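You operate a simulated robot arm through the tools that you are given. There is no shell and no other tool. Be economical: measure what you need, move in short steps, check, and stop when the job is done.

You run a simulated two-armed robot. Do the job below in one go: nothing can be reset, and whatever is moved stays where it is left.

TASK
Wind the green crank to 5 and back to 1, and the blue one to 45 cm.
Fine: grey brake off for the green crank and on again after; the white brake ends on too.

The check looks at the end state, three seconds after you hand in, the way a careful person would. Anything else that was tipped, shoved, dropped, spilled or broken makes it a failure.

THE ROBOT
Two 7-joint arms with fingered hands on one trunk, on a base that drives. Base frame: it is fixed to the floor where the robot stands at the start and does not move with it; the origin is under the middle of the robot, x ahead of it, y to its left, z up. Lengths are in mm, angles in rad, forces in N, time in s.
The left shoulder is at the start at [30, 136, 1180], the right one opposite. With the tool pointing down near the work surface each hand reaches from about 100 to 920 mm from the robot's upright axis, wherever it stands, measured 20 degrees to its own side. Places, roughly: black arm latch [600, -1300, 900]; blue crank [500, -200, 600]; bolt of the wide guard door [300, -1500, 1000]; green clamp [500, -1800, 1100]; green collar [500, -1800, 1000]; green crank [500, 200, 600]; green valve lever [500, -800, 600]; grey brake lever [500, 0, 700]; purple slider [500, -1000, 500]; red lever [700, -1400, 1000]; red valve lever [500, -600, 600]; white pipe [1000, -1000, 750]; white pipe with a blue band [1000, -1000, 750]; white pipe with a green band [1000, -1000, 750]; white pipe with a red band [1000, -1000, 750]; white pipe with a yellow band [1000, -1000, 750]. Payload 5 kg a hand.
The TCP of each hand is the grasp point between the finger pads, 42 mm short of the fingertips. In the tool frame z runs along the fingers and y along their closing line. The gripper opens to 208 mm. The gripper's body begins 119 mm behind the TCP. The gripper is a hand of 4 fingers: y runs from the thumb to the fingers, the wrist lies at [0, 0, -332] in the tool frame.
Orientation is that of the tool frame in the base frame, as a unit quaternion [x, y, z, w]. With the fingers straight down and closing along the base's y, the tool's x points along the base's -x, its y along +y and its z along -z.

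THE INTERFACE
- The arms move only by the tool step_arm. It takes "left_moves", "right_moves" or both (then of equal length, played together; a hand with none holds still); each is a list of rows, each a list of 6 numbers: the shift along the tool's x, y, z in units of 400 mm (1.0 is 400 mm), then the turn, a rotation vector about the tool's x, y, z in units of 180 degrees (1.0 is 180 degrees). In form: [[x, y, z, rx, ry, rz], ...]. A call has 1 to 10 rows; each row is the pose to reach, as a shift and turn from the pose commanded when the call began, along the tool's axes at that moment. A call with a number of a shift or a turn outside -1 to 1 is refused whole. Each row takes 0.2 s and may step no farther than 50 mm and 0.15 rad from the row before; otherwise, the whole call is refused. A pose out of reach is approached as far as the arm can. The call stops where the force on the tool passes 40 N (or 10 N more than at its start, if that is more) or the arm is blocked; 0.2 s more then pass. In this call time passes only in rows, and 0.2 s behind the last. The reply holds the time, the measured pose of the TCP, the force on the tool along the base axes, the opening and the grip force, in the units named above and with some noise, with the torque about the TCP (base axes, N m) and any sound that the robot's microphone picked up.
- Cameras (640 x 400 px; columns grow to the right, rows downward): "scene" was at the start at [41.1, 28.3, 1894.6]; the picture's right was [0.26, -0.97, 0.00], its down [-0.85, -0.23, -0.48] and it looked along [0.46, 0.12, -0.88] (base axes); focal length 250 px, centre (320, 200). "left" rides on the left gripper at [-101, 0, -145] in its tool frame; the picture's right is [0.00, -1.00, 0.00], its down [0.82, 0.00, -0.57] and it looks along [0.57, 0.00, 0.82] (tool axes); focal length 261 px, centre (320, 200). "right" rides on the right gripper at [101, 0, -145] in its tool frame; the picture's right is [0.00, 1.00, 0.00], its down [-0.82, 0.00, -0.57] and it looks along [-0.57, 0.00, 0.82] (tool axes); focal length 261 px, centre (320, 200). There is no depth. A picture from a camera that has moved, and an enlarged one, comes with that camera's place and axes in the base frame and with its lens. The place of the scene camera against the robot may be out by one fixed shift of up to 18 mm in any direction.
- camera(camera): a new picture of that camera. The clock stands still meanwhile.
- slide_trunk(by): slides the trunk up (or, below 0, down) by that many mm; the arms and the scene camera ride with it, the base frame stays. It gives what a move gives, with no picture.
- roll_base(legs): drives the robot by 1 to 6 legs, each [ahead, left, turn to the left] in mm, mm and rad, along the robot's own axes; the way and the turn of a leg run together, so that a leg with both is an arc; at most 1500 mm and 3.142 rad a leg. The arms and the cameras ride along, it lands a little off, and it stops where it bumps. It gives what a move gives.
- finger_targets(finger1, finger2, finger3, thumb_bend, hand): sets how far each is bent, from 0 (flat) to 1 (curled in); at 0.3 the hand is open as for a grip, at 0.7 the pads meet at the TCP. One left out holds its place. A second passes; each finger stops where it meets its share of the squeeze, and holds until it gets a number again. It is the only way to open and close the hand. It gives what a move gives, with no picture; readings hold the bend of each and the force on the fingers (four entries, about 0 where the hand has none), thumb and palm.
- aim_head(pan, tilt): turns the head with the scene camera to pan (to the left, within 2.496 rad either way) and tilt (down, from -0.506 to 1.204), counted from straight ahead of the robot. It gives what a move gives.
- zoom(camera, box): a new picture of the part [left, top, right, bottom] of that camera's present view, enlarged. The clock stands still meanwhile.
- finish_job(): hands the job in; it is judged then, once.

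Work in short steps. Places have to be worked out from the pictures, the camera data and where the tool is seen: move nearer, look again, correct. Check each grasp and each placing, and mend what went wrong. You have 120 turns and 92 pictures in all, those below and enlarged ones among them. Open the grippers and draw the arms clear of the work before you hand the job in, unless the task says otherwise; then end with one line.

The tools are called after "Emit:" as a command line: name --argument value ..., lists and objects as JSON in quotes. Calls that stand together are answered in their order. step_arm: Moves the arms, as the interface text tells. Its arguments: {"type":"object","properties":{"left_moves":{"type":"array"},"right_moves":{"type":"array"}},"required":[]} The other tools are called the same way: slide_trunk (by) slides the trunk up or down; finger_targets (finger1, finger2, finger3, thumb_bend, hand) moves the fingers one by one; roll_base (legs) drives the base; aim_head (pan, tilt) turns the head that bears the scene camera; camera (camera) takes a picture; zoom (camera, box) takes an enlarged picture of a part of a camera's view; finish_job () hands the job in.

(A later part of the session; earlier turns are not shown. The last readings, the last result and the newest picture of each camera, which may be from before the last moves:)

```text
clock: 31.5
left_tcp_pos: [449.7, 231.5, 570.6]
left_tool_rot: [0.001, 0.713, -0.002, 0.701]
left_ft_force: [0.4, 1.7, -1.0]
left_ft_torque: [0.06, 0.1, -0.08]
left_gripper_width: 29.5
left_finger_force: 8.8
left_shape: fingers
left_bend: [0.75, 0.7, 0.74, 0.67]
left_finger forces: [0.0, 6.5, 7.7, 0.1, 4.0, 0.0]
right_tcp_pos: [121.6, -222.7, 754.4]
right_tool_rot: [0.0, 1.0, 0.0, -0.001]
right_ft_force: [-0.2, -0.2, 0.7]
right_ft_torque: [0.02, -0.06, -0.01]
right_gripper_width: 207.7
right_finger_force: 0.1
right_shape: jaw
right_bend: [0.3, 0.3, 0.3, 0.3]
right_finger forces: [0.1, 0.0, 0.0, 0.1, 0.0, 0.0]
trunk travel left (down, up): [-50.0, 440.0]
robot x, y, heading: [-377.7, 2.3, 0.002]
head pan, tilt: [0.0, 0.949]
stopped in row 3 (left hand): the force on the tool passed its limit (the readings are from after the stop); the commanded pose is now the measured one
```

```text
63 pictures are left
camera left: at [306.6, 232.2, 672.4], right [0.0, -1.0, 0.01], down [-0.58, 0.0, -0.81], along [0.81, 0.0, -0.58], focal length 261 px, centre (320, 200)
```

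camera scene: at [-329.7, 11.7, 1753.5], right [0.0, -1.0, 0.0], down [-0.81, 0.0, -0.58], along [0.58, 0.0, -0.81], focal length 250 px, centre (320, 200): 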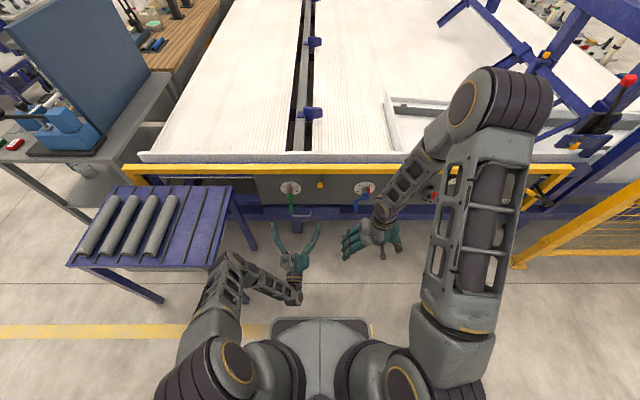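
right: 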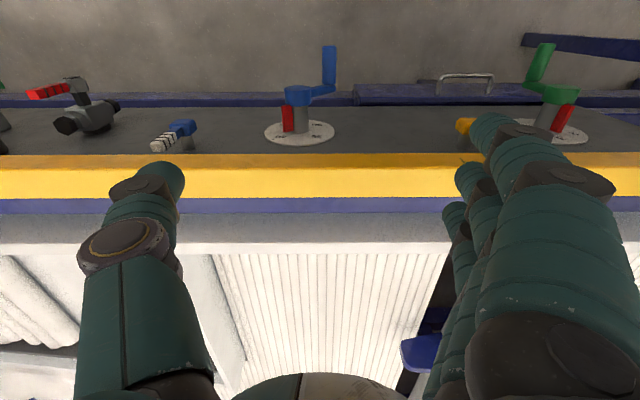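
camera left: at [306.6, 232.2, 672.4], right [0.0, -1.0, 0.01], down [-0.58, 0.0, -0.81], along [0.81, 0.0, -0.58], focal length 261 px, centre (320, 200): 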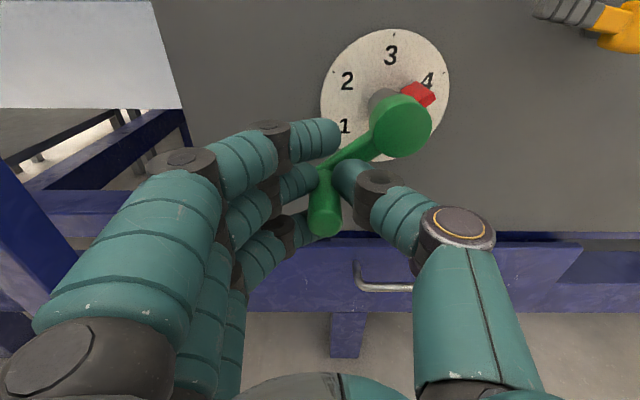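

The thumb ran into the crank arm. I back off 12 mm along the handle and roll the hand with the crank while continuing.

Emit:
step_arm --left_moves '[[0, 0, -0.03, 0, 0, 0.03], [0, 0, -0.03, 0, 0, 0.075], [-0.0243, 0.011, -0.03, 0, 0, 0.12], [-0.0529, 0.0187, -0.03, 0, 0, 0.165], [-0.0824, 0.0213, -0.03, 0, 0, 0.21]]'

Emit:
camera --camera "left"

```text
clock: 32.7
left_tcp_pos: [439.1, 238.8, 603.9]
left_tool_rot: [0.231, 0.674, 0.227, 0.664]
left_ft_force: [8.9, -10.4, 3.7]
left_ft_torque: [-0.25, -0.32, -0.36]
left_gripper_width: 31.5
left_finger_force: 10.9
left_shape: fingers
left_bend: [0.75, 0.7, 0.75, 0.66]
left_finger forces: [0.0, 4.8, 5.9, 0.0, 11.6, 0.1]
right_tcp_pos: [122.8, -223.4, 754.4]
right_tool_rot: [-0.001, 1.0, 0.001, 0.0]
right_ft_force: [-1.3, -0.7, -0.5]
right_ft_torque: [0.0, -0.01, 0.02]
right_gripper_width: 208.0
right_finger_force: 0.1
right_shape: jaw
right_bend: [0.3, 0.3, 0.3, 0.3]
right_finger forces: [0.0, 0.0, 0.0, 0.0, 0.0, 0.1]
trunk travel left (down, up): [-50.0, 440.0]
robot x, y, heading: [-379.4, 2.1, -0.002]
head pan, tilt: [0.0, 0.949]
```

```text
62 pictures are left
camera left: at [295.1, 177.5, 684.7], right [-0.01, -0.79, -0.61], down [-0.58, 0.5, -0.64], along [0.81, 0.35, -0.47], focal length 261 px, centre (320, 200)
```

left: 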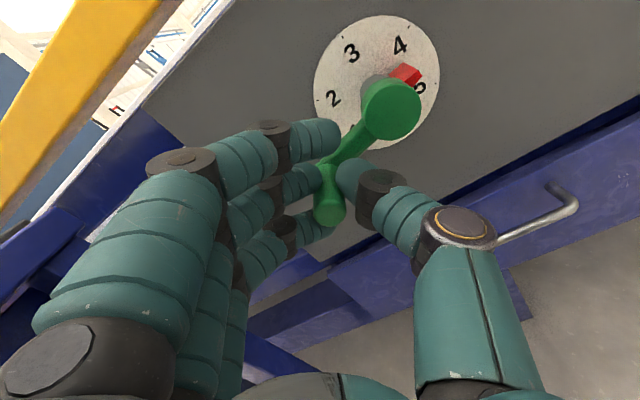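

Working well, pointer near 4.5+. I continue to 5 (another 30°).

Emit:
step_arm --left_moves '[[-0.0249, 0.016, 0, 0, 0, 0.045], [-0.0522, 0.0275, 0, 0, 0, 0.09], [-0.0811, 0.0341, 0, 0, 0, 0.135]]'

Emit:
camera --camera "left"

```text
clock: 33.5
left_tcp_pos: [439.2, 230.8, 636.6]
left_tool_rot: [0.369, 0.61, 0.363, 0.601]
left_ft_force: [-1.2, -7.2, -2.6]
left_ft_torque: [-0.09, 0.09, -0.23]
left_gripper_width: 32.2
left_finger_force: 8.3
left_shape: fingers
left_bend: [0.75, 0.71, 0.75, 0.66]
left_finger forces: [0.0, 5.3, 3.5, 0.0, 8.2, 0.0]
right_tcp_pos: [122.6, -223.7, 754.6]
right_tool_rot: [-0.001, 1.0, -0.001, 0.0]
right_ft_force: [-1.0, -0.8, -0.9]
right_ft_torque: [0.02, -0.06, 0.0]
right_gripper_width: 208.1
right_finger_force: 0.1
right_shape: jaw
right_bend: [0.3, 0.3, 0.3, 0.3]
right_finger forces: [0.0, 0.0, 0.0, 0.0, 0.0, 0.0]
trunk travel left (down, up): [-50.0, 440.0]
robot x, y, heading: [-381.6, 1.4, -0.006]
head pan, tilt: [0.0, 0.949]
```

```text
61 pictures are left
camera left: at [294.6, 141.9, 686.4], right [-0.01, -0.47, -0.88], down [-0.58, 0.72, -0.38], along [0.82, 0.5, -0.28], focal length 261 px, centre (320, 200)
```

left: 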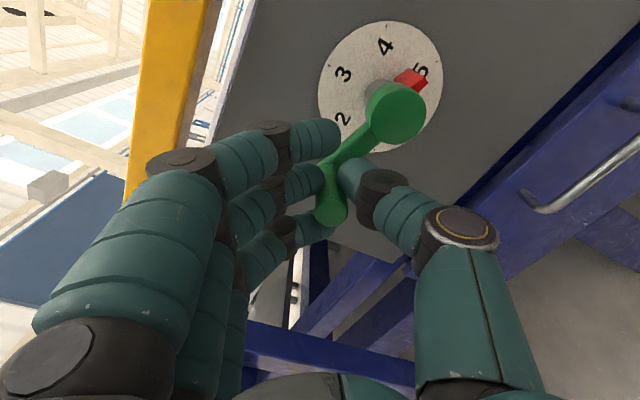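

By hand position the crank is near 120° (=5). I check the pointer from the scene camera.

Emit:
zoom --camera "scene" --box '[250, 160, 362, 230]'

Emit:
zoom --camera "left" --box '[300, 10, 460, 110]'

```text
5.71 times, centred on (306, 195) of scene
camera zoom: at [-330.2, 11.5, 1753.3], right [0.0, -1.0, 0.0], down [-0.81, 0.0, -0.58], along [0.58, 0.0, -0.81], focal length 1429 px, centre (400, 229)
```

zoom: 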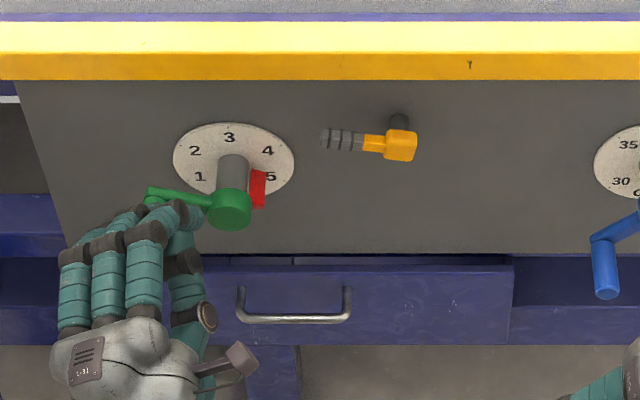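

```text
4.00 times, centred on (380, 60) of left
camera zoom: at [294.6, 141.9, 686.4], right [-0.01, -0.47, -0.88], down [-0.58, 0.72, -0.38], along [0.82, 0.5, -0.28], focal length 1043 px, centre (80, 760)
```

zoom: 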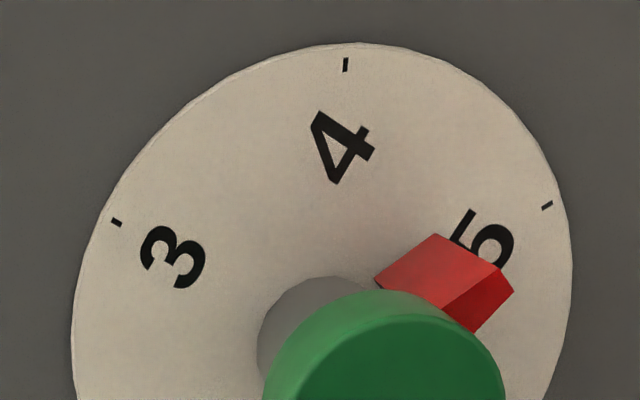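

Estimates conflict by ~8°, so I release and back off for a more frontal look at the pointer.

Emit:
finger_targets --hand "left" --finger1 0.57 --finger2 0.57 --finger3 0.57 --thumb_bend 0.57

Emit:
step_arm --left_moves '[[0, 0, -0.1, 0, 0, 0], [0, 0, -0.2, 0, 0, -0.04], [0, 0, -0.3, 0, 0, -0.08], [0, 0, -0.4, 0, 0, -0.12]]'

Emit:
camera --camera "left"

```text
clock: 34.5
left_tcp_pos: [440.6, 231.2, 636.4]
left_tool_rot: [0.367, 0.611, 0.361, 0.601]
left_ft_force: [-0.7, -0.4, 0.7]
left_ft_torque: [-0.01, -0.02, 0.03]
left_gripper_width: 89.4
left_finger_force: 0.1
left_shape: fingers
left_bend: [0.56, 0.56, 0.56, 0.56]
left_finger forces: [0.1, 0.0, 0.0, 0.0, 0.0, 0.0]
right_tcp_pos: [123.6, -223.6, 754.4]
right_tool_rot: [0.0, 1.0, 0.001, 0.0]
right_ft_force: [0.6, 0.3, -0.3]
right_ft_torque: [0.01, -0.04, 0.02]
right_gripper_width: 207.8
right_finger_force: 0.1
right_shape: jaw
right_bend: [0.3, 0.3, 0.3, 0.3]
right_finger forces: [0.0, 0.0, 0.0, 0.0, 0.0, 0.0]
trunk travel left (down, up): [-50.0, 440.0]
robot x, y, heading: [-379.5, -0.9, -0.001]
head pan, tilt: [0.0, 0.949]
```

```text
clock: 35.5
left_tcp_pos: [279.3, 232.0, 639.3]
left_tool_rot: [0.247, 0.668, 0.241, 0.659]
left_ft_force: [0.6, -0.6, 0.8]
left_ft_torque: [-0.01, 0.06, 0.01]
left_gripper_width: 89.7
left_finger_force: 0.1
left_shape: fingers
left_bend: [0.56, 0.56, 0.56, 0.56]
left_finger forces: [0.0, 0.1, 0.1, 0.0, 0.0, 0.1]
right_tcp_pos: [122.6, -223.2, 754.3]
right_tool_rot: [0.0, 1.0, 0.0, 0.001]
right_ft_force: [-0.5, -0.6, -0.1]
right_ft_torque: [-0.02, -0.03, -0.02]
right_gripper_width: 207.8
right_finger_force: 0.0
right_shape: jaw
right_bend: [0.3, 0.3, 0.3, 0.3]
right_finger forces: [0.1, 0.1, 0.0, 0.0, 0.1, 0.1]
trunk travel left (down, up): [-50.0, 440.0]
robot x, y, heading: [-383.7, -2.7, -0.0]
head pan, tilt: [0.0, 0.949]
```

```text
58 pictures are left
camera left: at [135.5, 166.7, 718.2], right [-0.01, -0.77, -0.64], down [-0.58, 0.53, -0.62], along [0.81, 0.37, -0.45], focal length 261 px, centre (320, 200)
```

left: 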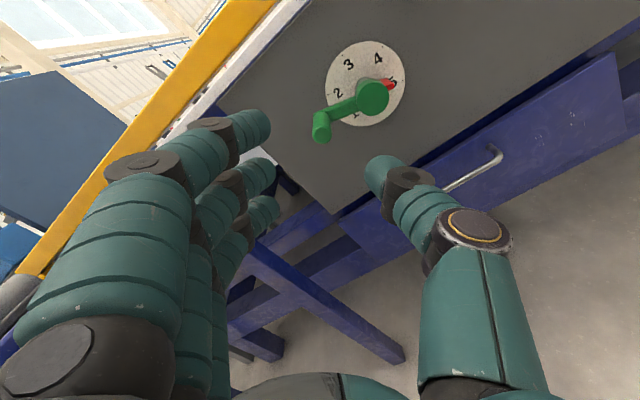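

Emit:
zoom --camera "left" --box '[304, 30, 432, 150]'

```text
3.33 times, centred on (368, 90) of left
camera zoom: at [135.5, 166.7, 718.2], right [-0.01, -0.77, -0.64], down [-0.58, 0.53, -0.62], along [0.81, 0.37, -0.45], focal length 869 px, centre (160, 567)
```

zoom: 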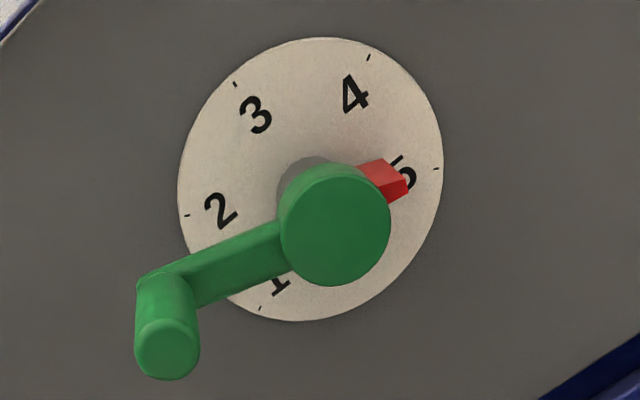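

Arm and pointer geometry say about 112° (≈4.9), short of 5. I go back in, regrip, and wind a bit farther.

Emit:
step_arm --left_moves '[[0, 0, 0.1, 0, 0, 0.03], [0, 0, 0.2, 0, 0, 0.06], [0, 0, 0.3, 0, 0, 0.09], [0, 0, 0.41, 0, 0, 0.12]]'

Emit:
finger_targets --hand "left" --finger1 0.75 --finger2 0.75 --finger3 0.75 --thumb_bend 0.68

Emit:
step_arm --left_moves '[[-0.016, 0.009, 0, 0, 0, 0.03], [-0.032, 0.0157, 0, 0, 0, 0.06]]'

Emit:
zoom --camera "left" --box '[280, 10, 480, 135]'

```text
clock: 36.5
left_tcp_pos: [443.2, 230.4, 634.2]
left_tool_rot: [0.368, 0.61, 0.361, 0.601]
left_ft_force: [0.1, -0.3, -0.6]
left_ft_torque: [-0.04, -0.09, 0.06]
left_gripper_width: 89.9
left_finger_force: 0.0
left_shape: fingers
left_bend: [0.56, 0.56, 0.56, 0.56]
left_finger forces: [0.0, 0.0, 0.0, 0.0, 0.1, 0.1]
right_tcp_pos: [123.8, -223.5, 755.2]
right_tool_rot: [0.0, 1.0, 0.0, 0.0]
right_ft_force: [-0.1, 0.7, -0.5]
right_ft_torque: [-0.02, 0.03, 0.01]
right_gripper_width: 207.8
right_finger_force: 0.0
right_shape: jaw
right_bend: [0.3, 0.3, 0.3, 0.3]
right_finger forces: [0.0, 0.0, 0.1, 0.1, 0.0, 0.0]
trunk travel left (down, up): [-50.0, 440.0]
robot x, y, heading: [-380.5, -0.4, 0.003]
head pan, tilt: [0.0, 0.949]
```

```text
clock: 37.5
left_tcp_pos: [444.5, 230.4, 637.6]
left_tool_rot: [0.367, 0.611, 0.361, 0.601]
left_ft_force: [7.1, -4.6, 1.4]
left_ft_torque: [-0.03, -0.04, -0.26]
left_gripper_width: 31.3
left_finger_force: 9.3
left_shape: fingers
left_bend: [0.75, 0.73, 0.74, 0.67]
left_finger forces: [0.1, 6.8, 4.0, 0.0, 8.0, 0.1]
right_tcp_pos: [123.1, -222.5, 754.8]
right_tool_rot: [0.0, 1.0, 0.0, 0.0]
right_ft_force: [-0.1, 0.6, 0.0]
right_ft_torque: [-0.01, -0.01, 0.01]
right_gripper_width: 207.9
right_finger_force: 0.1
right_shape: jaw
right_bend: [0.3, 0.3, 0.3, 0.3]
right_finger forces: [0.0, 0.0, 0.0, 0.0, 0.1, 0.0]
trunk travel left (down, up): [-50.0, 440.0]
robot x, y, heading: [-381.7, 0.5, -0.004]
head pan, tilt: [0.0, 0.949]
```

```text
clock: 38.1
left_tcp_pos: [443.0, 223.0, 648.2]
left_tool_rot: [0.422, 0.574, 0.417, 0.565]
left_ft_force: [2.6, -1.2, -0.5]
left_ft_torque: [0.08, 0.04, -0.1]
left_gripper_width: 32.1
left_finger_force: 7.6
left_shape: fingers
left_bend: [0.75, 0.74, 0.74, 0.66]
left_finger forces: [0.0, 4.0, 5.1, 0.0, 5.7, 0.1]
right_tcp_pos: [121.5, -222.9, 754.4]
right_tool_rot: [0.001, 1.0, 0.0, 0.0]
right_ft_force: [-0.4, 0.2, -0.2]
right_ft_torque: [0.0, -0.01, 0.0]
right_gripper_width: 207.7
right_finger_force: 0.1
right_shape: jaw
right_bend: [0.3, 0.3, 0.3, 0.3]
right_finger forces: [0.0, 0.0, 0.1, 0.0, 0.0, 0.0]
trunk travel left (down, up): [-50.0, 440.0]
robot x, y, heading: [-381.5, -2.3, -0.001]
head pan, tilt: [0.0, 0.949]
```

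```text
3.20 times, centred on (380, 72) of left
camera zoom: at [298.6, 126.0, 680.3], right [-0.02, -0.3, -0.95], down [-0.57, 0.78, -0.24], along [0.82, 0.54, -0.18], focal length 834 px, centre (128, 608)
```

zoom: 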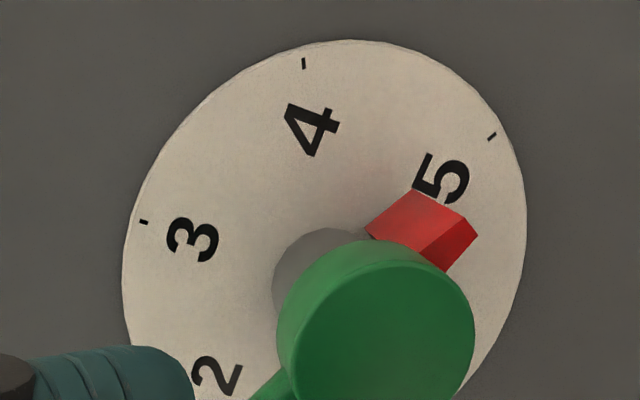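

Pointer now ≈117°. A bit more to reach 5 fully.

Emit:
step_arm --left_moves '[[-0.011, 0.006, 0, 0, 0, 0.015], [-0.022, 0.011, 0, 0, 0, 0.03]]'

Emit:
zoom --camera "left" --box '[280, 10, 480, 135]'

```text
clock: 38.7
left_tcp_pos: [443.5, 217.9, 652.8]
left_tool_rot: [0.45, 0.554, 0.443, 0.543]
left_ft_force: [1.4, 5.5, -7.4]
left_ft_torque: [-0.01, 0.24, 0.06]
left_gripper_width: 32.1
left_finger_force: 8.2
left_shape: fingers
left_bend: [0.75, 0.75, 0.75, 0.66]
left_finger forces: [0.0, 1.2, 8.7, 0.0, 7.0, 0.0]
right_tcp_pos: [124.0, -222.6, 754.6]
right_tool_rot: [0.0, 1.0, 0.0, 0.001]
right_ft_force: [-0.6, 0.0, 0.3]
right_ft_torque: [0.01, 0.03, -0.03]
right_gripper_width: 207.9
right_finger_force: 0.1
right_shape: jaw
right_bend: [0.3, 0.3, 0.3, 0.3]
right_finger forces: [0.0, 0.0, 0.0, 0.0, 0.1, 0.1]
trunk travel left (down, up): [-50.0, 440.0]
robot x, y, heading: [-381.8, -0.4, 0.001]
head pan, tilt: [0.0, 0.949]
```

```text
3.20 times, centred on (380, 72) of left
camera zoom: at [299.0, 118.4, 676.5], right [-0.02, -0.21, -0.98], down [-0.58, 0.8, -0.16], along [0.82, 0.56, -0.13], focal length 834 px, centre (128, 608)
```

zoom: 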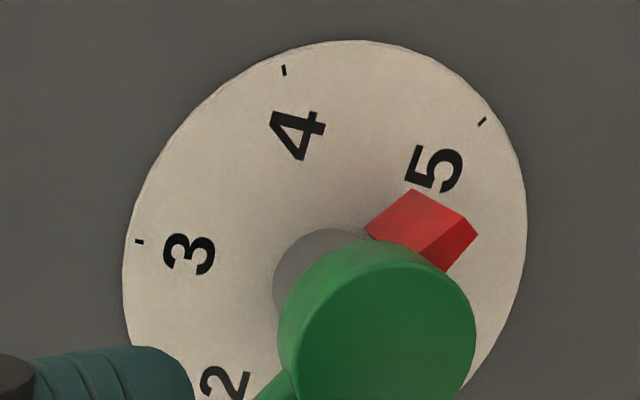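

Pointer ≈121°: 5 reached. I tighten the pinch and start winding back counter-clockwise.

Emit:
finger_targets --hand "left" --finger1 0.78 --finger2 0.9 --finger3 0.78 --thumb_bend 0.72

Emit:
camera --camera "left"

```text
clock: 39.7
left_tcp_pos: [444.7, 217.2, 655.0]
left_tool_rot: [0.449, 0.553, 0.442, 0.545]
left_ft_force: [9.6, 13.4, -6.7]
left_ft_torque: [0.06, 0.15, 0.02]
left_gripper_width: 29.9
left_finger_force: 20.9
left_shape: fingers
left_bend: [0.78, 0.77, 0.76, 0.67]
left_finger forces: [0.0, 8.0, 19.7, 0.0, 14.7, 0.0]
right_tcp_pos: [123.5, -222.6, 753.4]
right_tool_rot: [-0.001, 1.0, 0.0, -0.001]
right_ft_force: [0.4, -1.1, -0.3]
right_ft_torque: [0.02, 0.02, -0.01]
right_gripper_width: 207.9
right_finger_force: 0.0
right_shape: jaw
right_bend: [0.3, 0.3, 0.3, 0.3]
right_finger forces: [0.1, 0.0, 0.0, 0.0, 0.0, 0.0]
trunk travel left (down, up): [-50.0, 440.0]
robot x, y, heading: [-379.8, 1.3, -0.002]
head pan, tilt: [0.0, 0.949]
```

```text
54 pictures are left
camera left: at [299.6, 117.9, 677.2], right [-0.02, -0.21, -0.98], down [-0.57, 0.8, -0.16], along [0.82, 0.56, -0.13], focal length 261 px, centre (320, 200)
```

left: 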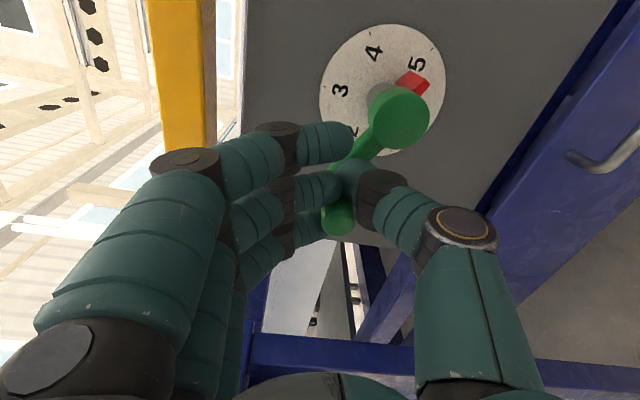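

The handle sits between finger 2/3 and thumb, slightly offset in the hand. I follow the reversed arc in 10° steps, unrolling the hand.

Emit:
step_arm --left_moves '[[0.0226, -0.0197, 0, 0, 0, -0.0345], [0.0408, -0.043, 0, 0, 0, -0.068], [0.0545, -0.069, 0, 0, 0, -0.1], [0.0638, -0.0963, 0, 0, 0, -0.136], [0.0685, -0.1245, 0, 0, 0, -0.172]]'

Emit:
camera --camera "left"

```text
clock: 40.9
left_tcp_pos: [444.4, 234.2, 602.4]
left_tool_rot: [0.284, 0.652, 0.281, 0.644]
left_ft_force: [22.7, 9.9, 17.7]
left_ft_torque: [-1.05, -0.91, 0.23]
left_gripper_width: 27.9
left_finger_force: 90.7
left_shape: fingers
left_bend: [0.78, 0.77, 0.76, 0.68]
left_finger forces: [0.1, 17.7, 83.4, 0.1, 79.8, 0.0]
right_tcp_pos: [123.3, -223.0, 754.6]
right_tool_rot: [0.0, 1.0, 0.0, 0.0]
right_ft_force: [1.0, 0.3, -0.6]
right_ft_torque: [-0.01, 0.02, 0.02]
right_gripper_width: 207.7
right_finger_force: 0.1
right_shape: jaw
right_bend: [0.3, 0.3, 0.3, 0.3]
right_finger forces: [0.0, 0.0, 0.0, 0.0, 0.1, 0.1]
trunk travel left (down, up): [-50.0, 440.0]
robot x, y, heading: [-380.0, 1.3, -0.002]
head pan, tilt: [0.0, 0.949]
```

```text
53 pictures are left
camera left: at [299.8, 159.8, 672.6], right [-0.01, -0.68, -0.73], down [-0.58, 0.6, -0.55], along [0.82, 0.42, -0.4], focal length 261 px, centre (320, 200)
```

left: 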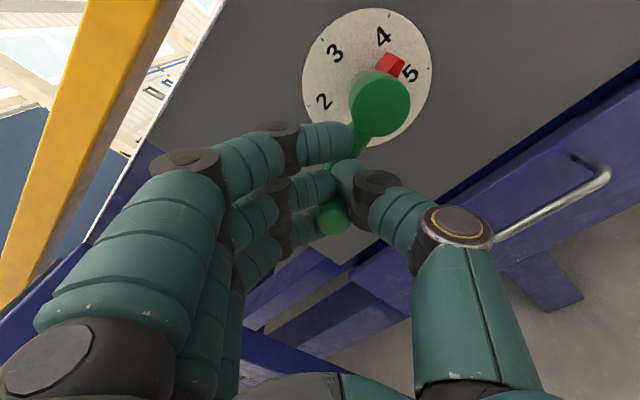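

Crank came back to ~78° but the grip is wedged hard. I open, recenter on the handle (≈(237,587)), unroll a little, and regrip.

Emit:
finger_targets --hand "left" --finger1 0.57 --finger2 0.57 --finger3 0.57 --thumb_bend 0.57

Emit:
step_arm --left_moves '[[0.015, -0.012, -0.01, 0, 0, -0.035], [0.034, -0.023, -0.015, 0, 0, -0.07]]'

Emit:
finger_targets --hand "left" --finger1 0.75 --finger2 0.75 --finger3 0.75 --thumb_bend 0.68

Emit:
camera --camera "left"

```text
clock: 41.9
left_tcp_pos: [442.0, 233.3, 601.4]
left_tool_rot: [0.286, 0.653, 0.281, 0.642]
left_ft_force: [0.2, 0.8, -0.3]
left_ft_torque: [0.01, -0.01, -0.03]
left_gripper_width: 89.6
left_finger_force: 0.1
left_shape: fingers
left_bend: [0.56, 0.56, 0.56, 0.56]
left_finger forces: [0.0, 0.0, 0.0, 0.0, 0.1, 0.1]
right_tcp_pos: [123.2, -223.0, 754.1]
right_tool_rot: [0.0, 1.0, 0.0, 0.0]
right_ft_force: [0.2, 0.2, -0.1]
right_ft_torque: [0.03, 0.01, -0.02]
right_gripper_width: 208.0
right_finger_force: 0.0
right_shape: jaw
right_bend: [0.3, 0.3, 0.3, 0.3]
right_finger forces: [0.0, 0.0, 0.1, 0.0, 0.1, 0.0]
trunk travel left (down, up): [-50.0, 440.0]
robot x, y, heading: [-380.0, 2.7, 0.004]
head pan, tilt: [0.0, 0.949]
```

```text
clock: 42.5
left_tcp_pos: [435.5, 236.6, 585.2]
left_tool_rot: [0.212, 0.68, 0.209, 0.67]
left_ft_force: [0.1, -0.2, 0.3]
left_ft_torque: [0.03, 0.03, 0.02]
left_gripper_width: 89.7
left_finger_force: 0.1
left_shape: fingers
left_bend: [0.56, 0.56, 0.56, 0.56]
left_finger forces: [0.1, 0.0, 0.1, 0.0, 0.0, 0.1]
right_tcp_pos: [122.9, -223.7, 754.3]
right_tool_rot: [0.0, 1.0, 0.0, 0.0]
right_ft_force: [-0.4, -0.5, -0.2]
right_ft_torque: [-0.02, -0.03, 0.03]
right_gripper_width: 207.9
right_finger_force: 0.0
right_shape: jaw
right_bend: [0.3, 0.3, 0.3, 0.3]
right_finger forces: [0.0, 0.1, 0.0, 0.1, 0.0, 0.0]
trunk travel left (down, up): [-50.0, 440.0]
robot x, y, heading: [-378.6, -1.4, -0.001]
head pan, tilt: [0.0, 0.949]
```

```text
clock: 43.5
left_tcp_pos: [436.2, 238.6, 584.8]
left_tool_rot: [0.212, 0.68, 0.208, 0.67]
left_ft_force: [2.7, 2.5, 2.1]
left_ft_torque: [0.0, -0.11, 0.1]
left_gripper_width: 29.8
left_finger_force: 5.4
left_shape: fingers
left_bend: [0.75, 0.67, 0.75, 0.67]
left_finger forces: [0.0, 7.4, 0.0, 0.0, 4.3, 0.0]
right_tcp_pos: [122.2, -223.1, 755.4]
right_tool_rot: [0.0, 1.0, 0.0, 0.0]
right_ft_force: [-0.7, 0.1, -0.4]
right_ft_torque: [0.01, -0.04, 0.0]
right_gripper_width: 207.7
right_finger_force: 0.1
right_shape: jaw
right_bend: [0.3, 0.3, 0.3, 0.3]
right_finger forces: [0.0, 0.0, 0.0, 0.1, 0.1, 0.1]
trunk travel left (down, up): [-50.0, 440.0]
robot x, y, heading: [-383.0, 0.4, 0.001]
head pan, tilt: [0.0, 0.949]
```

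```text
52 pictures are left
camera left: at [292.8, 179.5, 669.9], right [-0.01, -0.83, -0.56], down [-0.58, 0.46, -0.67], along [0.81, 0.32, -0.48], focal length 261 px, centre (320, 200)
```

left: 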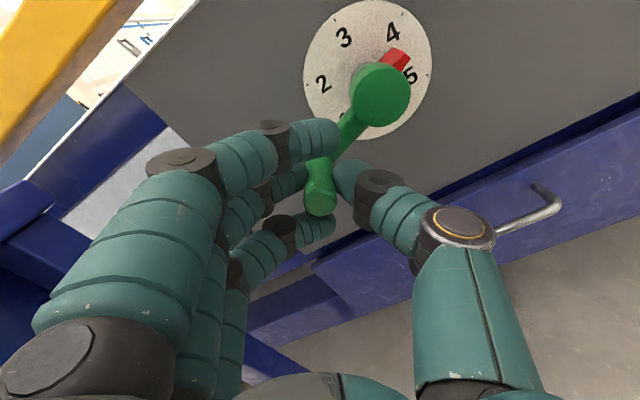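

Clean centred pinch. I wind counter-clockwise from ~77° to about -3° with the hand unrolling 5° per step.

Emit:
step_arm --left_moves '[[0.018, -0.024, 0, 0, 0, -0.028], [0.032, -0.051, 0, 0, 0, -0.056], [0.04, -0.0795, 0, 0, 0, -0.084], [0.044, -0.1095, 0, 0, 0, -0.112], [0.0425, -0.1395, 0, 0, 0, -0.14], [0.036, -0.169, 0, 0, 0, -0.168], [0.024, -0.196, 0, 0, 0, -0.196], [0.008, -0.2215, 0, 0, 0, -0.224]]'

Emit:
camera --camera "left"

```text
clock: 45.3
left_tcp_pos: [435.8, 165.4, 531.8]
left_tool_rot: [-0.034, 0.712, -0.036, 0.701]
left_ft_force: [0.2, 4.8, 3.9]
left_ft_torque: [-0.1, -0.11, 0.17]
left_gripper_width: 30.3
left_finger_force: 7.9
left_shape: fingers
left_bend: [0.75, 0.67, 0.75, 0.67]
left_finger forces: [0.0, 8.4, 0.1, 0.1, 6.9, 0.0]
right_tcp_pos: [123.4, -223.2, 754.8]
right_tool_rot: [0.0, 1.0, 0.0, 0.0]
right_ft_force: [0.1, 0.4, 0.0]
right_ft_torque: [-0.01, 0.0, -0.01]
right_gripper_width: 207.9
right_finger_force: 0.1
right_shape: jaw
right_bend: [0.3, 0.3, 0.3, 0.3]
right_finger forces: [0.0, 0.0, 0.0, 0.1, 0.0, 0.0]
trunk travel left (down, up): [-50.0, 440.0]
robot x, y, heading: [-378.8, 1.7, 0.001]
head pan, tilt: [0.0, 0.949]
```

```text
51 pictures are left
camera left: at [292.0, 175.4, 634.0], right [0.0, -0.99, 0.1], down [-0.58, -0.09, -0.81], along [0.81, -0.06, -0.58], focal length 261 px, centre (320, 200)
```

left: 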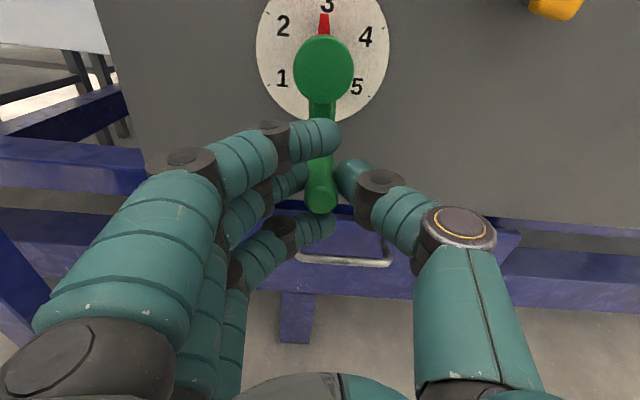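

Back at 3 with a good grip. I continue toward -63°, rolling with the crank so finger 1 stays clear of the arm.

Emit:
step_arm --left_moves '[[-0.002, -0.03, 0, 0, 0, -0.042], [-0.0085, -0.059, 0, 0, 0, -0.084], [-0.02, -0.087, 0, 0, 0, -0.126], [-0.036, -0.112, 0, 0, 0, -0.168], [-0.057, -0.134, 0, 0, 0, -0.21], [-0.081, -0.152, 0, 0, 0, -0.252]]'

Emit:
camera --camera "left"

```text
clock: 46.7
left_tcp_pos: [436.3, 107.5, 569.0]
left_tool_rot: [-0.307, 0.644, -0.304, 0.632]
left_ft_force: [-4.7, 1.2, -5.9]
left_ft_torque: [-0.06, 0.21, 0.05]
left_gripper_width: 30.3
left_finger_force: 8.6
left_shape: fingers
left_bend: [0.75, 0.66, 0.75, 0.67]
left_finger forces: [0.0, 10.5, 0.0, 0.1, 6.0, 0.0]
right_tcp_pos: [122.6, -223.6, 753.6]
right_tool_rot: [-0.001, 1.0, 0.0, 0.0]
right_ft_force: [0.0, -0.4, -1.0]
right_ft_torque: [0.02, 0.05, -0.01]
right_gripper_width: 207.9
right_finger_force: 0.0
right_shape: jaw
right_bend: [0.3, 0.3, 0.3, 0.3]
right_finger forces: [0.0, 0.0, 0.0, 0.1, 0.1, 0.0]
trunk travel left (down, up): [-50.0, 440.0]
robot x, y, heading: [-382.0, 1.9, -0.002]
head pan, tilt: [0.0, 0.949]
```

```text
50 pictures are left
camera left: at [292.7, 185.8, 634.2], right [0.01, -0.62, 0.78], down [-0.58, -0.64, -0.5], along [0.81, -0.45, -0.37], focal length 261 px, centre (320, 200)
```

left: 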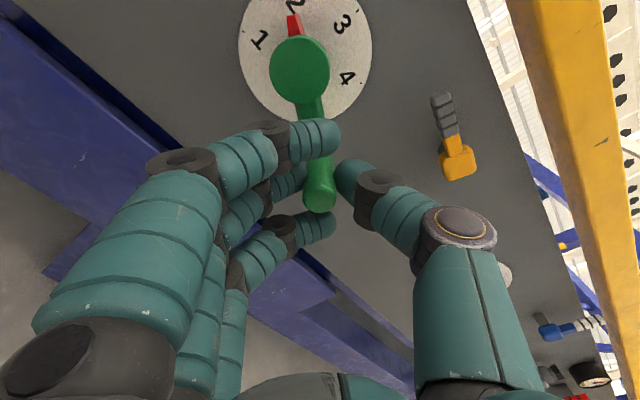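

At 2 now. I continue toward 1, stopping just short (−112°) to check.

Emit:
step_arm --left_moves '[[-0.0085, -0.0275, 0, 0, 0, -0.036], [-0.022, -0.0535, 0, 0, 0, -0.072], [-0.039, -0.077, 0, 0, 0, -0.108], [-0.06, -0.097, 0, 0, 0, -0.144], [-0.084, -0.113, 0, 0, 0, -0.18]]'

Emit:
camera --camera "left"

```text
clock: 47.9
left_tcp_pos: [437.3, 108.3, 628.2]
left_tool_rot: [-0.474, 0.531, -0.468, 0.524]
left_ft_force: [-5.1, 0.7, -0.8]
left_ft_torque: [-0.04, 0.0, 0.01]
left_gripper_width: 29.9
left_finger_force: 8.0
left_shape: fingers
left_bend: [0.75, 0.67, 0.75, 0.67]
left_finger forces: [0.0, 7.3, 0.0, 0.1, 8.0, 0.0]
right_tcp_pos: [122.0, -222.8, 754.2]
right_tool_rot: [0.0, 1.0, 0.0, 0.0]
right_ft_force: [0.0, -0.7, 0.1]
right_ft_torque: [0.0, -0.01, -0.02]
right_gripper_width: 207.8
right_finger_force: 0.1
right_shape: jaw
right_bend: [0.3, 0.3, 0.3, 0.3]
right_finger forces: [0.0, 0.0, 0.0, 0.1, 0.1, 0.1]
trunk travel left (down, up): [-50.0, 440.0]
robot x, y, heading: [-384.2, 1.7, 0.003]
head pan, tilt: [0.0, 0.949]
```

```text
49 pictures are left
camera left: at [292.5, 206.9, 640.0], right [0.01, -0.11, 0.99], down [-0.57, -0.82, -0.08], along [0.82, -0.57, -0.07], focal length 261 px, centre (320, 200)
```

left: 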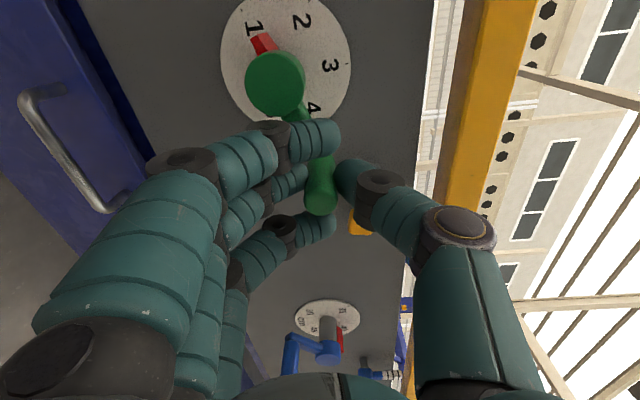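

≈-113°. One more small step to -120°, then check the pointer.

Emit:
step_arm --left_moves '[[-0.005, -0.009, 0, 0, 0, -0.015], [-0.0105, -0.017, 0, 0, 0, -0.03]]'

Emit:
zoom --camera "left" --box '[200, 0, 360, 100]'

```text
clock: 48.5
left_tcp_pos: [435.6, 109.2, 632.9]
left_tool_rot: [-0.498, 0.509, -0.492, 0.5]
left_ft_force: [-3.8, 1.6, -1.7]
left_ft_torque: [0.0, 0.04, 0.02]
left_gripper_width: 30.0
left_finger_force: 7.3
left_shape: fingers
left_bend: [0.75, 0.67, 0.75, 0.67]
left_finger forces: [0.0, 7.9, 0.1, 0.0, 6.8, 0.0]
right_tcp_pos: [123.6, -223.1, 755.0]
right_tool_rot: [0.0, 1.0, 0.0, 0.001]
right_ft_force: [-0.1, 0.0, 0.4]
right_ft_torque: [-0.01, 0.0, 0.0]
right_gripper_width: 207.9
right_finger_force: 0.1
right_shape: jaw
right_bend: [0.3, 0.3, 0.3, 0.3]
right_finger forces: [0.1, 0.1, 0.0, 0.1, 0.1, 0.1]
trunk travel left (down, up): [-50.0, 440.0]
robot x, y, heading: [-381.9, -1.6, -0.0]
head pan, tilt: [0.0, 0.949]
```

```text
4.00 times, centred on (280, 50) of left
camera zoom: at [292.4, 210.2, 636.6], right [0.02, -0.02, 1.0], down [-0.57, -0.82, 0.0], along [0.82, -0.57, -0.02], focal length 1043 px, centre (480, 800)
```

zoom: 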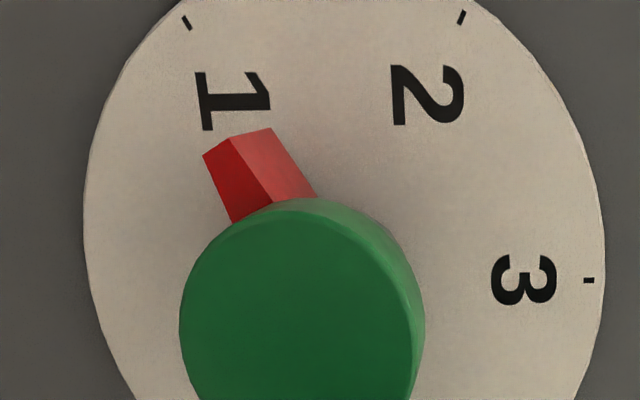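

Pointer ≈ -118.5°, i.e. ~1.0. I release, retract, and look more frontally before braking.

Emit:
finger_targets --hand "left" --finger1 0.57 --finger2 0.57 --finger3 0.57 --thumb_bend 0.57

Emit:
step_arm --left_moves '[[0, 0, -0.1, 0, 0, 0.0], [0, 0, -0.2, 0, 0, 0.045], [0, 0, -0.3, 0, 0, 0.09], [0, 0, -0.35, 0, 0, 0.135], [0, 0, -0.35, 0, 0, 0.18], [0, 0, -0.35, 0, 0, 0.225], [0, 0, -0.35, 0, 0, 0.27], [0, 0, -0.35, 0, 0, 0.315], [0, 0, -0.35, 0, 0, 0.36], [0, 0, -0.35, 0, 0, 0.405]]'

Emit:
camera --camera "left"

```text
clock: 49.5
left_tcp_pos: [437.1, 109.7, 633.5]
left_tool_rot: [-0.498, 0.509, -0.491, 0.502]
left_ft_force: [0.1, -0.4, -0.7]
left_ft_torque: [0.01, 0.02, 0.01]
left_gripper_width: 89.5
left_finger_force: 0.0
left_shape: fingers
left_bend: [0.56, 0.56, 0.56, 0.56]
left_finger forces: [0.0, 0.0, 0.1, 0.1, 0.1, 0.0]
right_tcp_pos: [121.8, -223.3, 754.0]
right_tool_rot: [0.0, 1.0, 0.0, 0.001]
right_ft_force: [0.8, 0.2, 0.0]
right_ft_torque: [0.01, -0.01, -0.02]
right_gripper_width: 207.8
right_finger_force: 0.1
right_shape: jaw
right_bend: [0.3, 0.3, 0.3, 0.3]
right_finger forces: [0.0, 0.1, 0.1, 0.1, 0.0, 0.0]
trunk travel left (down, up): [-50.0, 440.0]
robot x, y, heading: [-381.9, 0.2, 0.001]
head pan, tilt: [0.0, 0.949]
```

```text
clock: 51.7
left_tcp_pos: [296.4, 109.6, 637.4]
left_tool_rot: [-0.097, 0.706, -0.097, 0.695]
left_ft_force: [1.4, -0.5, 0.0]
left_ft_torque: [-0.02, -0.02, 0.01]
left_gripper_width: 89.9
left_finger_force: 0.1
left_shape: fingers
left_bend: [0.56, 0.56, 0.56, 0.56]
left_finger forces: [0.0, 0.0, 0.0, 0.0, 0.0, 0.0]
right_tcp_pos: [123.1, -223.8, 754.6]
right_tool_rot: [0.0, 1.0, 0.001, -0.001]
right_ft_force: [-0.6, -0.9, -0.9]
right_ft_torque: [0.02, 0.03, 0.01]
right_gripper_width: 207.8
right_finger_force: 0.0
right_shape: jaw
right_bend: [0.3, 0.3, 0.3, 0.3]
right_finger forces: [0.0, 0.0, 0.0, 0.0, 0.1, 0.0]
trunk travel left (down, up): [-50.0, 440.0]
robot x, y, heading: [-380.1, 0.8, -0.001]
head pan, tilt: [0.0, 0.949]
```

```text
47 pictures are left
camera left: at [153.6, 136.5, 734.4], right [0.0, -0.96, 0.28], down [-0.58, -0.23, -0.78], along [0.81, -0.16, -0.56], focal length 261 px, centre (320, 200)
```

left: 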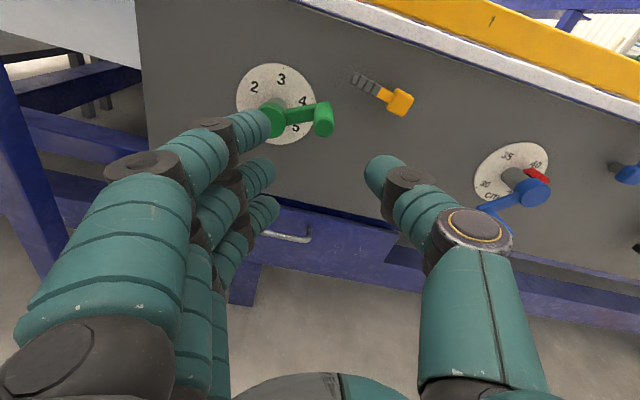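

Finger hides the pointer; I shift the hand left and level it for a clear view.

Emit:
step_arm --left_moves '[[0, 0.095, 0, 0, 0, 0.03], [0, 0.19, 0, 0, 0, 0.06], [0, 0.28, 0, 0, 0, 0.087]]'

Emit:
zoom --camera "left" --box '[280, 0, 480, 125]'

```text
clock: 52.5
left_tcp_pos: [295.8, 216.9, 603.5]
left_tool_rot: [0.0, 0.713, -0.003, 0.701]
left_ft_force: [-0.2, -0.1, -0.3]
left_ft_torque: [0.0, -0.03, 0.03]
left_gripper_width: 90.0
left_finger_force: 0.0
left_shape: fingers
left_bend: [0.56, 0.56, 0.56, 0.56]
left_finger forces: [0.0, 0.0, 0.0, 0.0, 0.1, 0.0]
right_tcp_pos: [122.4, -224.3, 755.6]
right_tool_rot: [-0.001, 1.0, 0.0, 0.001]
right_ft_force: [0.6, 1.0, -0.2]
right_ft_torque: [0.02, -0.01, 0.01]
right_gripper_width: 208.1
right_finger_force: 0.0
right_shape: jaw
right_bend: [0.3, 0.3, 0.3, 0.3]
right_finger forces: [0.0, 0.1, 0.0, 0.0, 0.0, 0.0]
trunk travel left (down, up): [-50.0, 440.0]
robot x, y, heading: [-377.5, -0.2, 0.002]
head pan, tilt: [0.0, 0.949]
```

```text
3.20 times, centred on (380, 62) of left
camera zoom: at [152.6, 217.4, 706.9], right [0.0, -1.0, 0.01], down [-0.58, -0.01, -0.81], along [0.81, -0.01, -0.58], focal length 834 px, centre (128, 640)
```

zoom: 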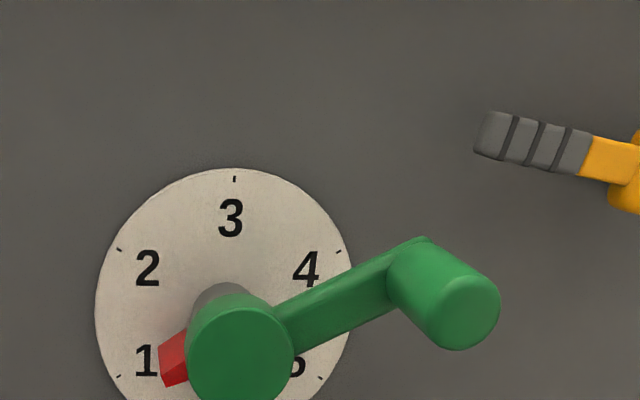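

I zoom tighter to judge the crank arm and pointer exactly.

Emit:
zoom --camera "left" --box '[305, 45, 441, 130]'

```text
4.71 times, centred on (373, 88) of left
camera zoom: at [152.6, 217.4, 706.9], right [0.0, -1.0, 0.01], down [-0.58, -0.01, -0.81], along [0.81, -0.01, -0.58], focal length 1227 px, centre (71, 729)
```

zoom: 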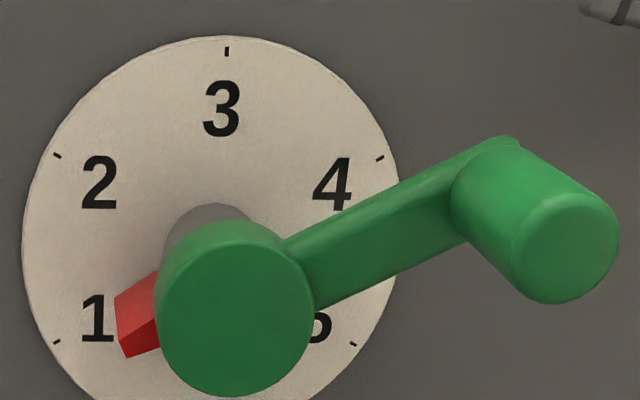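

Careful geometry puts the pointer at -119±2°, i.e. 1.0. Now brake on: I curl the fingers away, leaving the thumb as a poker, and move in front of the grey lever rolled so that the thumb is below it.

Emit:
finger_targets --hand "left" --finger1 1.0 --finger2 1.0 --finger3 1.0 --thumb_bend 0.6

Emit:
step_arm --left_moves '[[-0.019, -0.043, 0.0085, 0, 0, 0.044], [-0.039, -0.0855, 0.017, 0, 0, 0.0885], [-0.058, -0.128, 0.0255, 0, 0, 0.133], [-0.078, -0.171, 0.034, 0, 0, 0.177], [-0.097, -0.214, 0.0425, 0, 0, 0.222], [-0.116, -0.2565, 0.051, 0, 0, 0.266], [-0.136, -0.299, 0.0595, 0, 0, 0.31], [-0.155, -0.342, 0.068, 0, 0, 0.355], [-0.175, -0.385, 0.0765, 0, 0, 0.4], [-0.194, -0.4275, 0.085, 0, 0, 0.444]]'

Emit:
camera --camera "left"

```text
clock: 53.5
left_tcp_pos: [293.8, 218.0, 603.7]
left_tool_rot: [-0.002, 0.712, -0.002, 0.702]
left_ft_force: [-0.9, 0.7, -0.2]
left_ft_torque: [-0.03, 0.0, 0.0]
left_gripper_width: 77.1
left_finger_force: 0.0
left_shape: fingers
left_bend: [1.0, 1.0, 1.0, 0.6]
left_finger forces: [0.0, 0.0, 0.0, 0.1, 0.0, 0.0]
right_tcp_pos: [123.7, -222.9, 754.8]
right_tool_rot: [0.0, 1.0, -0.001, 0.0]
right_ft_force: [-0.7, -0.3, 0.3]
right_ft_torque: [0.04, 0.03, 0.04]
right_gripper_width: 207.8
right_finger_force: 0.1
right_shape: jaw
right_bend: [0.3, 0.3, 0.3, 0.3]
right_finger forces: [0.0, 0.0, 0.0, 0.0, 0.0, 0.0]
trunk travel left (down, up): [-50.0, 440.0]
robot x, y, heading: [-377.5, -0.1, -0.007]
head pan, tilt: [0.0, 0.949]
```

```text
clock: 55.7
left_tcp_pos: [331.5, 46.7, 683.2]
left_tool_rot: [0.457, 0.547, 0.449, 0.539]
left_ft_force: [0.6, 0.1, 0.2]
left_ft_torque: [0.0, 0.0, 0.0]
left_gripper_width: 76.8
left_finger_force: 0.0
left_shape: fingers
left_bend: [1.0, 1.0, 1.0, 0.6]
left_finger forces: [0.0, 0.1, 0.0, 0.0, 0.1, 0.0]
right_tcp_pos: [122.1, -223.9, 754.4]
right_tool_rot: [0.0, 1.0, 0.0, -0.001]
right_ft_force: [0.8, 0.2, 0.7]
right_ft_torque: [0.04, -0.02, 0.0]
right_gripper_width: 207.8
right_finger_force: 0.0
right_shape: jaw
right_bend: [0.3, 0.3, 0.3, 0.3]
right_finger forces: [0.1, 0.1, 0.0, 0.1, 0.1, 0.1]
trunk travel left (down, up): [-50.0, 440.0]
robot x, y, heading: [-382.3, 1.3, 0.0]
head pan, tilt: [0.0, 0.949]
```

```text
44 pictures are left
camera left: at [186.4, -53.4, 703.3], right [-0.02, -0.18, -0.98], down [-0.57, 0.81, -0.14], along [0.82, 0.56, -0.12], focal length 261 px, centre (320, 200)
```

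left: 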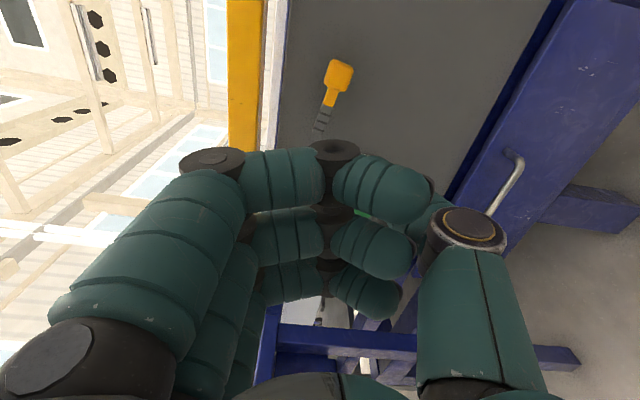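

Curled fingers would be in the way. Better: approach with the hand rolled -80° (thumb above, fingers below the lever), so I can swing it up while rolling back to 0. I reopen and roll over.

Emit:
finger_targets --hand "left" --finger1 0.57 --finger2 0.57 --finger3 0.4 --thumb_bend 0.57

Emit:
step_arm --left_moves '[[0, 0, 0, 0, 0, -0.045], [0, 0, 0, 0, 0, -0.09], [0, 0, 0, 0, 0, -0.135], [0, 0, 0, 0, 0, -0.18], [0, 0, 0, 0, 0, -0.225], [0, 0, 0, 0, 0, -0.27], [0, 0, 0, 0, 0, -0.315], [0, 0, 0, 0, 0, -0.36], [0, 0, 0, 0, 0, -0.405], [0, 0, 0, 0, 0, -0.444]]'

Emit:
step_arm --left_moves '[[0, 0, 0, 0, 0, -0.045], [0, 0, 0, 0, 0, -0.09], [0, 0, 0, 0, 0, -0.135], [0, 0, 0, 0, 0, -0.18], [0, 0, 0, 0, 0, -0.225], [0, 0, 0, 0, 0, -0.27], [0, 0, 0, 0, 0, -0.315], [0, 0, 0, 0, 0, -0.36], [0, 0, 0, 0, 0, -0.405], [0.03, -0.023, 0, 0, 0, -0.444]]'

Emit:
camera --camera "left"

```text
clock: 56.7
left_tcp_pos: [330.6, 45.8, 683.4]
left_tool_rot: [0.457, 0.547, 0.45, 0.539]
left_ft_force: [-0.1, -0.3, 0.0]
left_ft_torque: [0.01, 0.01, 0.0]
left_gripper_width: 89.4
left_finger_force: 0.0
left_shape: fingers
left_bend: [0.56, 0.56, 0.4, 0.56]
left_finger forces: [0.0, 0.0, 0.0, 0.0, 0.0, 0.0]
right_tcp_pos: [122.8, -223.1, 754.3]
right_tool_rot: [0.0, 1.0, 0.001, 0.0]
right_ft_force: [-0.1, 0.3, 0.8]
right_ft_torque: [0.01, 0.01, -0.02]
right_gripper_width: 207.7
right_finger_force: 0.0
right_shape: jaw
right_bend: [0.3, 0.3, 0.3, 0.3]
right_finger forces: [0.0, 0.0, 0.1, 0.1, 0.0, 0.0]
trunk travel left (down, up): [-50.0, 440.0]
robot x, y, heading: [-380.4, 1.3, -0.0]
head pan, tilt: [0.0, 0.949]
```

```text
clock: 58.9
left_tcp_pos: [330.9, 45.7, 682.4]
left_tool_rot: [-0.003, 0.713, -0.002, 0.701]
left_ft_force: [-0.5, 0.2, 0.4]
left_ft_torque: [-0.02, 0.0, 0.02]
left_gripper_width: 89.8
left_finger_force: 0.0
left_shape: fingers
left_bend: [0.56, 0.56, 0.4, 0.56]
left_finger forces: [0.0, 0.1, 0.0, 0.0, 0.0, 0.0]
right_tcp_pos: [123.7, -223.8, 754.0]
right_tool_rot: [0.0, 1.0, 0.0, 0.0]
right_ft_force: [0.4, 0.4, -1.0]
right_ft_torque: [0.02, 0.02, 0.01]
right_gripper_width: 207.8
right_finger_force: 0.1
right_shape: jaw
right_bend: [0.3, 0.3, 0.3, 0.3]
right_finger forces: [0.0, 0.0, 0.0, 0.1, 0.0, 0.1]
trunk travel left (down, up): [-50.0, 440.0]
robot x, y, heading: [-379.4, 1.7, -0.003]
head pan, tilt: [0.0, 0.949]
```

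```text
clock: 61.1
left_tcp_pos: [332.0, 37.5, 671.3]
left_tool_rot: [-0.459, 0.545, -0.452, 0.536]
left_ft_force: [0.2, 0.8, 0.1]
left_ft_torque: [-0.01, 0.01, -0.02]
left_gripper_width: 89.8
left_finger_force: 0.0
left_shape: fingers
left_bend: [0.56, 0.56, 0.4, 0.56]
left_finger forces: [0.0, 0.1, 0.0, 0.0, 0.1, 0.0]
right_tcp_pos: [122.3, -224.1, 753.5]
right_tool_rot: [0.0, 1.0, 0.0, 0.001]
right_ft_force: [-1.5, -1.1, 0.6]
right_ft_torque: [-0.01, -0.01, 0.06]
right_gripper_width: 208.0
right_finger_force: 0.1
right_shape: jaw
right_bend: [0.3, 0.3, 0.3, 0.3]
right_finger forces: [0.1, 0.0, 0.0, 0.1, 0.1, 0.0]
trunk travel left (down, up): [-50.0, 440.0]
robot x, y, heading: [-381.1, -0.5, 0.002]
head pan, tilt: [0.0, 0.949]
```

```text
43 pictures are left
camera left: at [187.2, 136.5, 689.1], right [0.02, -0.16, 0.99], down [-0.57, -0.81, -0.13], along [0.82, -0.56, -0.11], focal length 261 px, centre (320, 200)
```

left: 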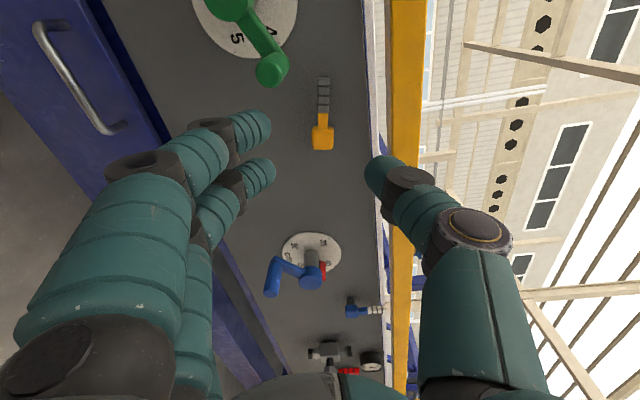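

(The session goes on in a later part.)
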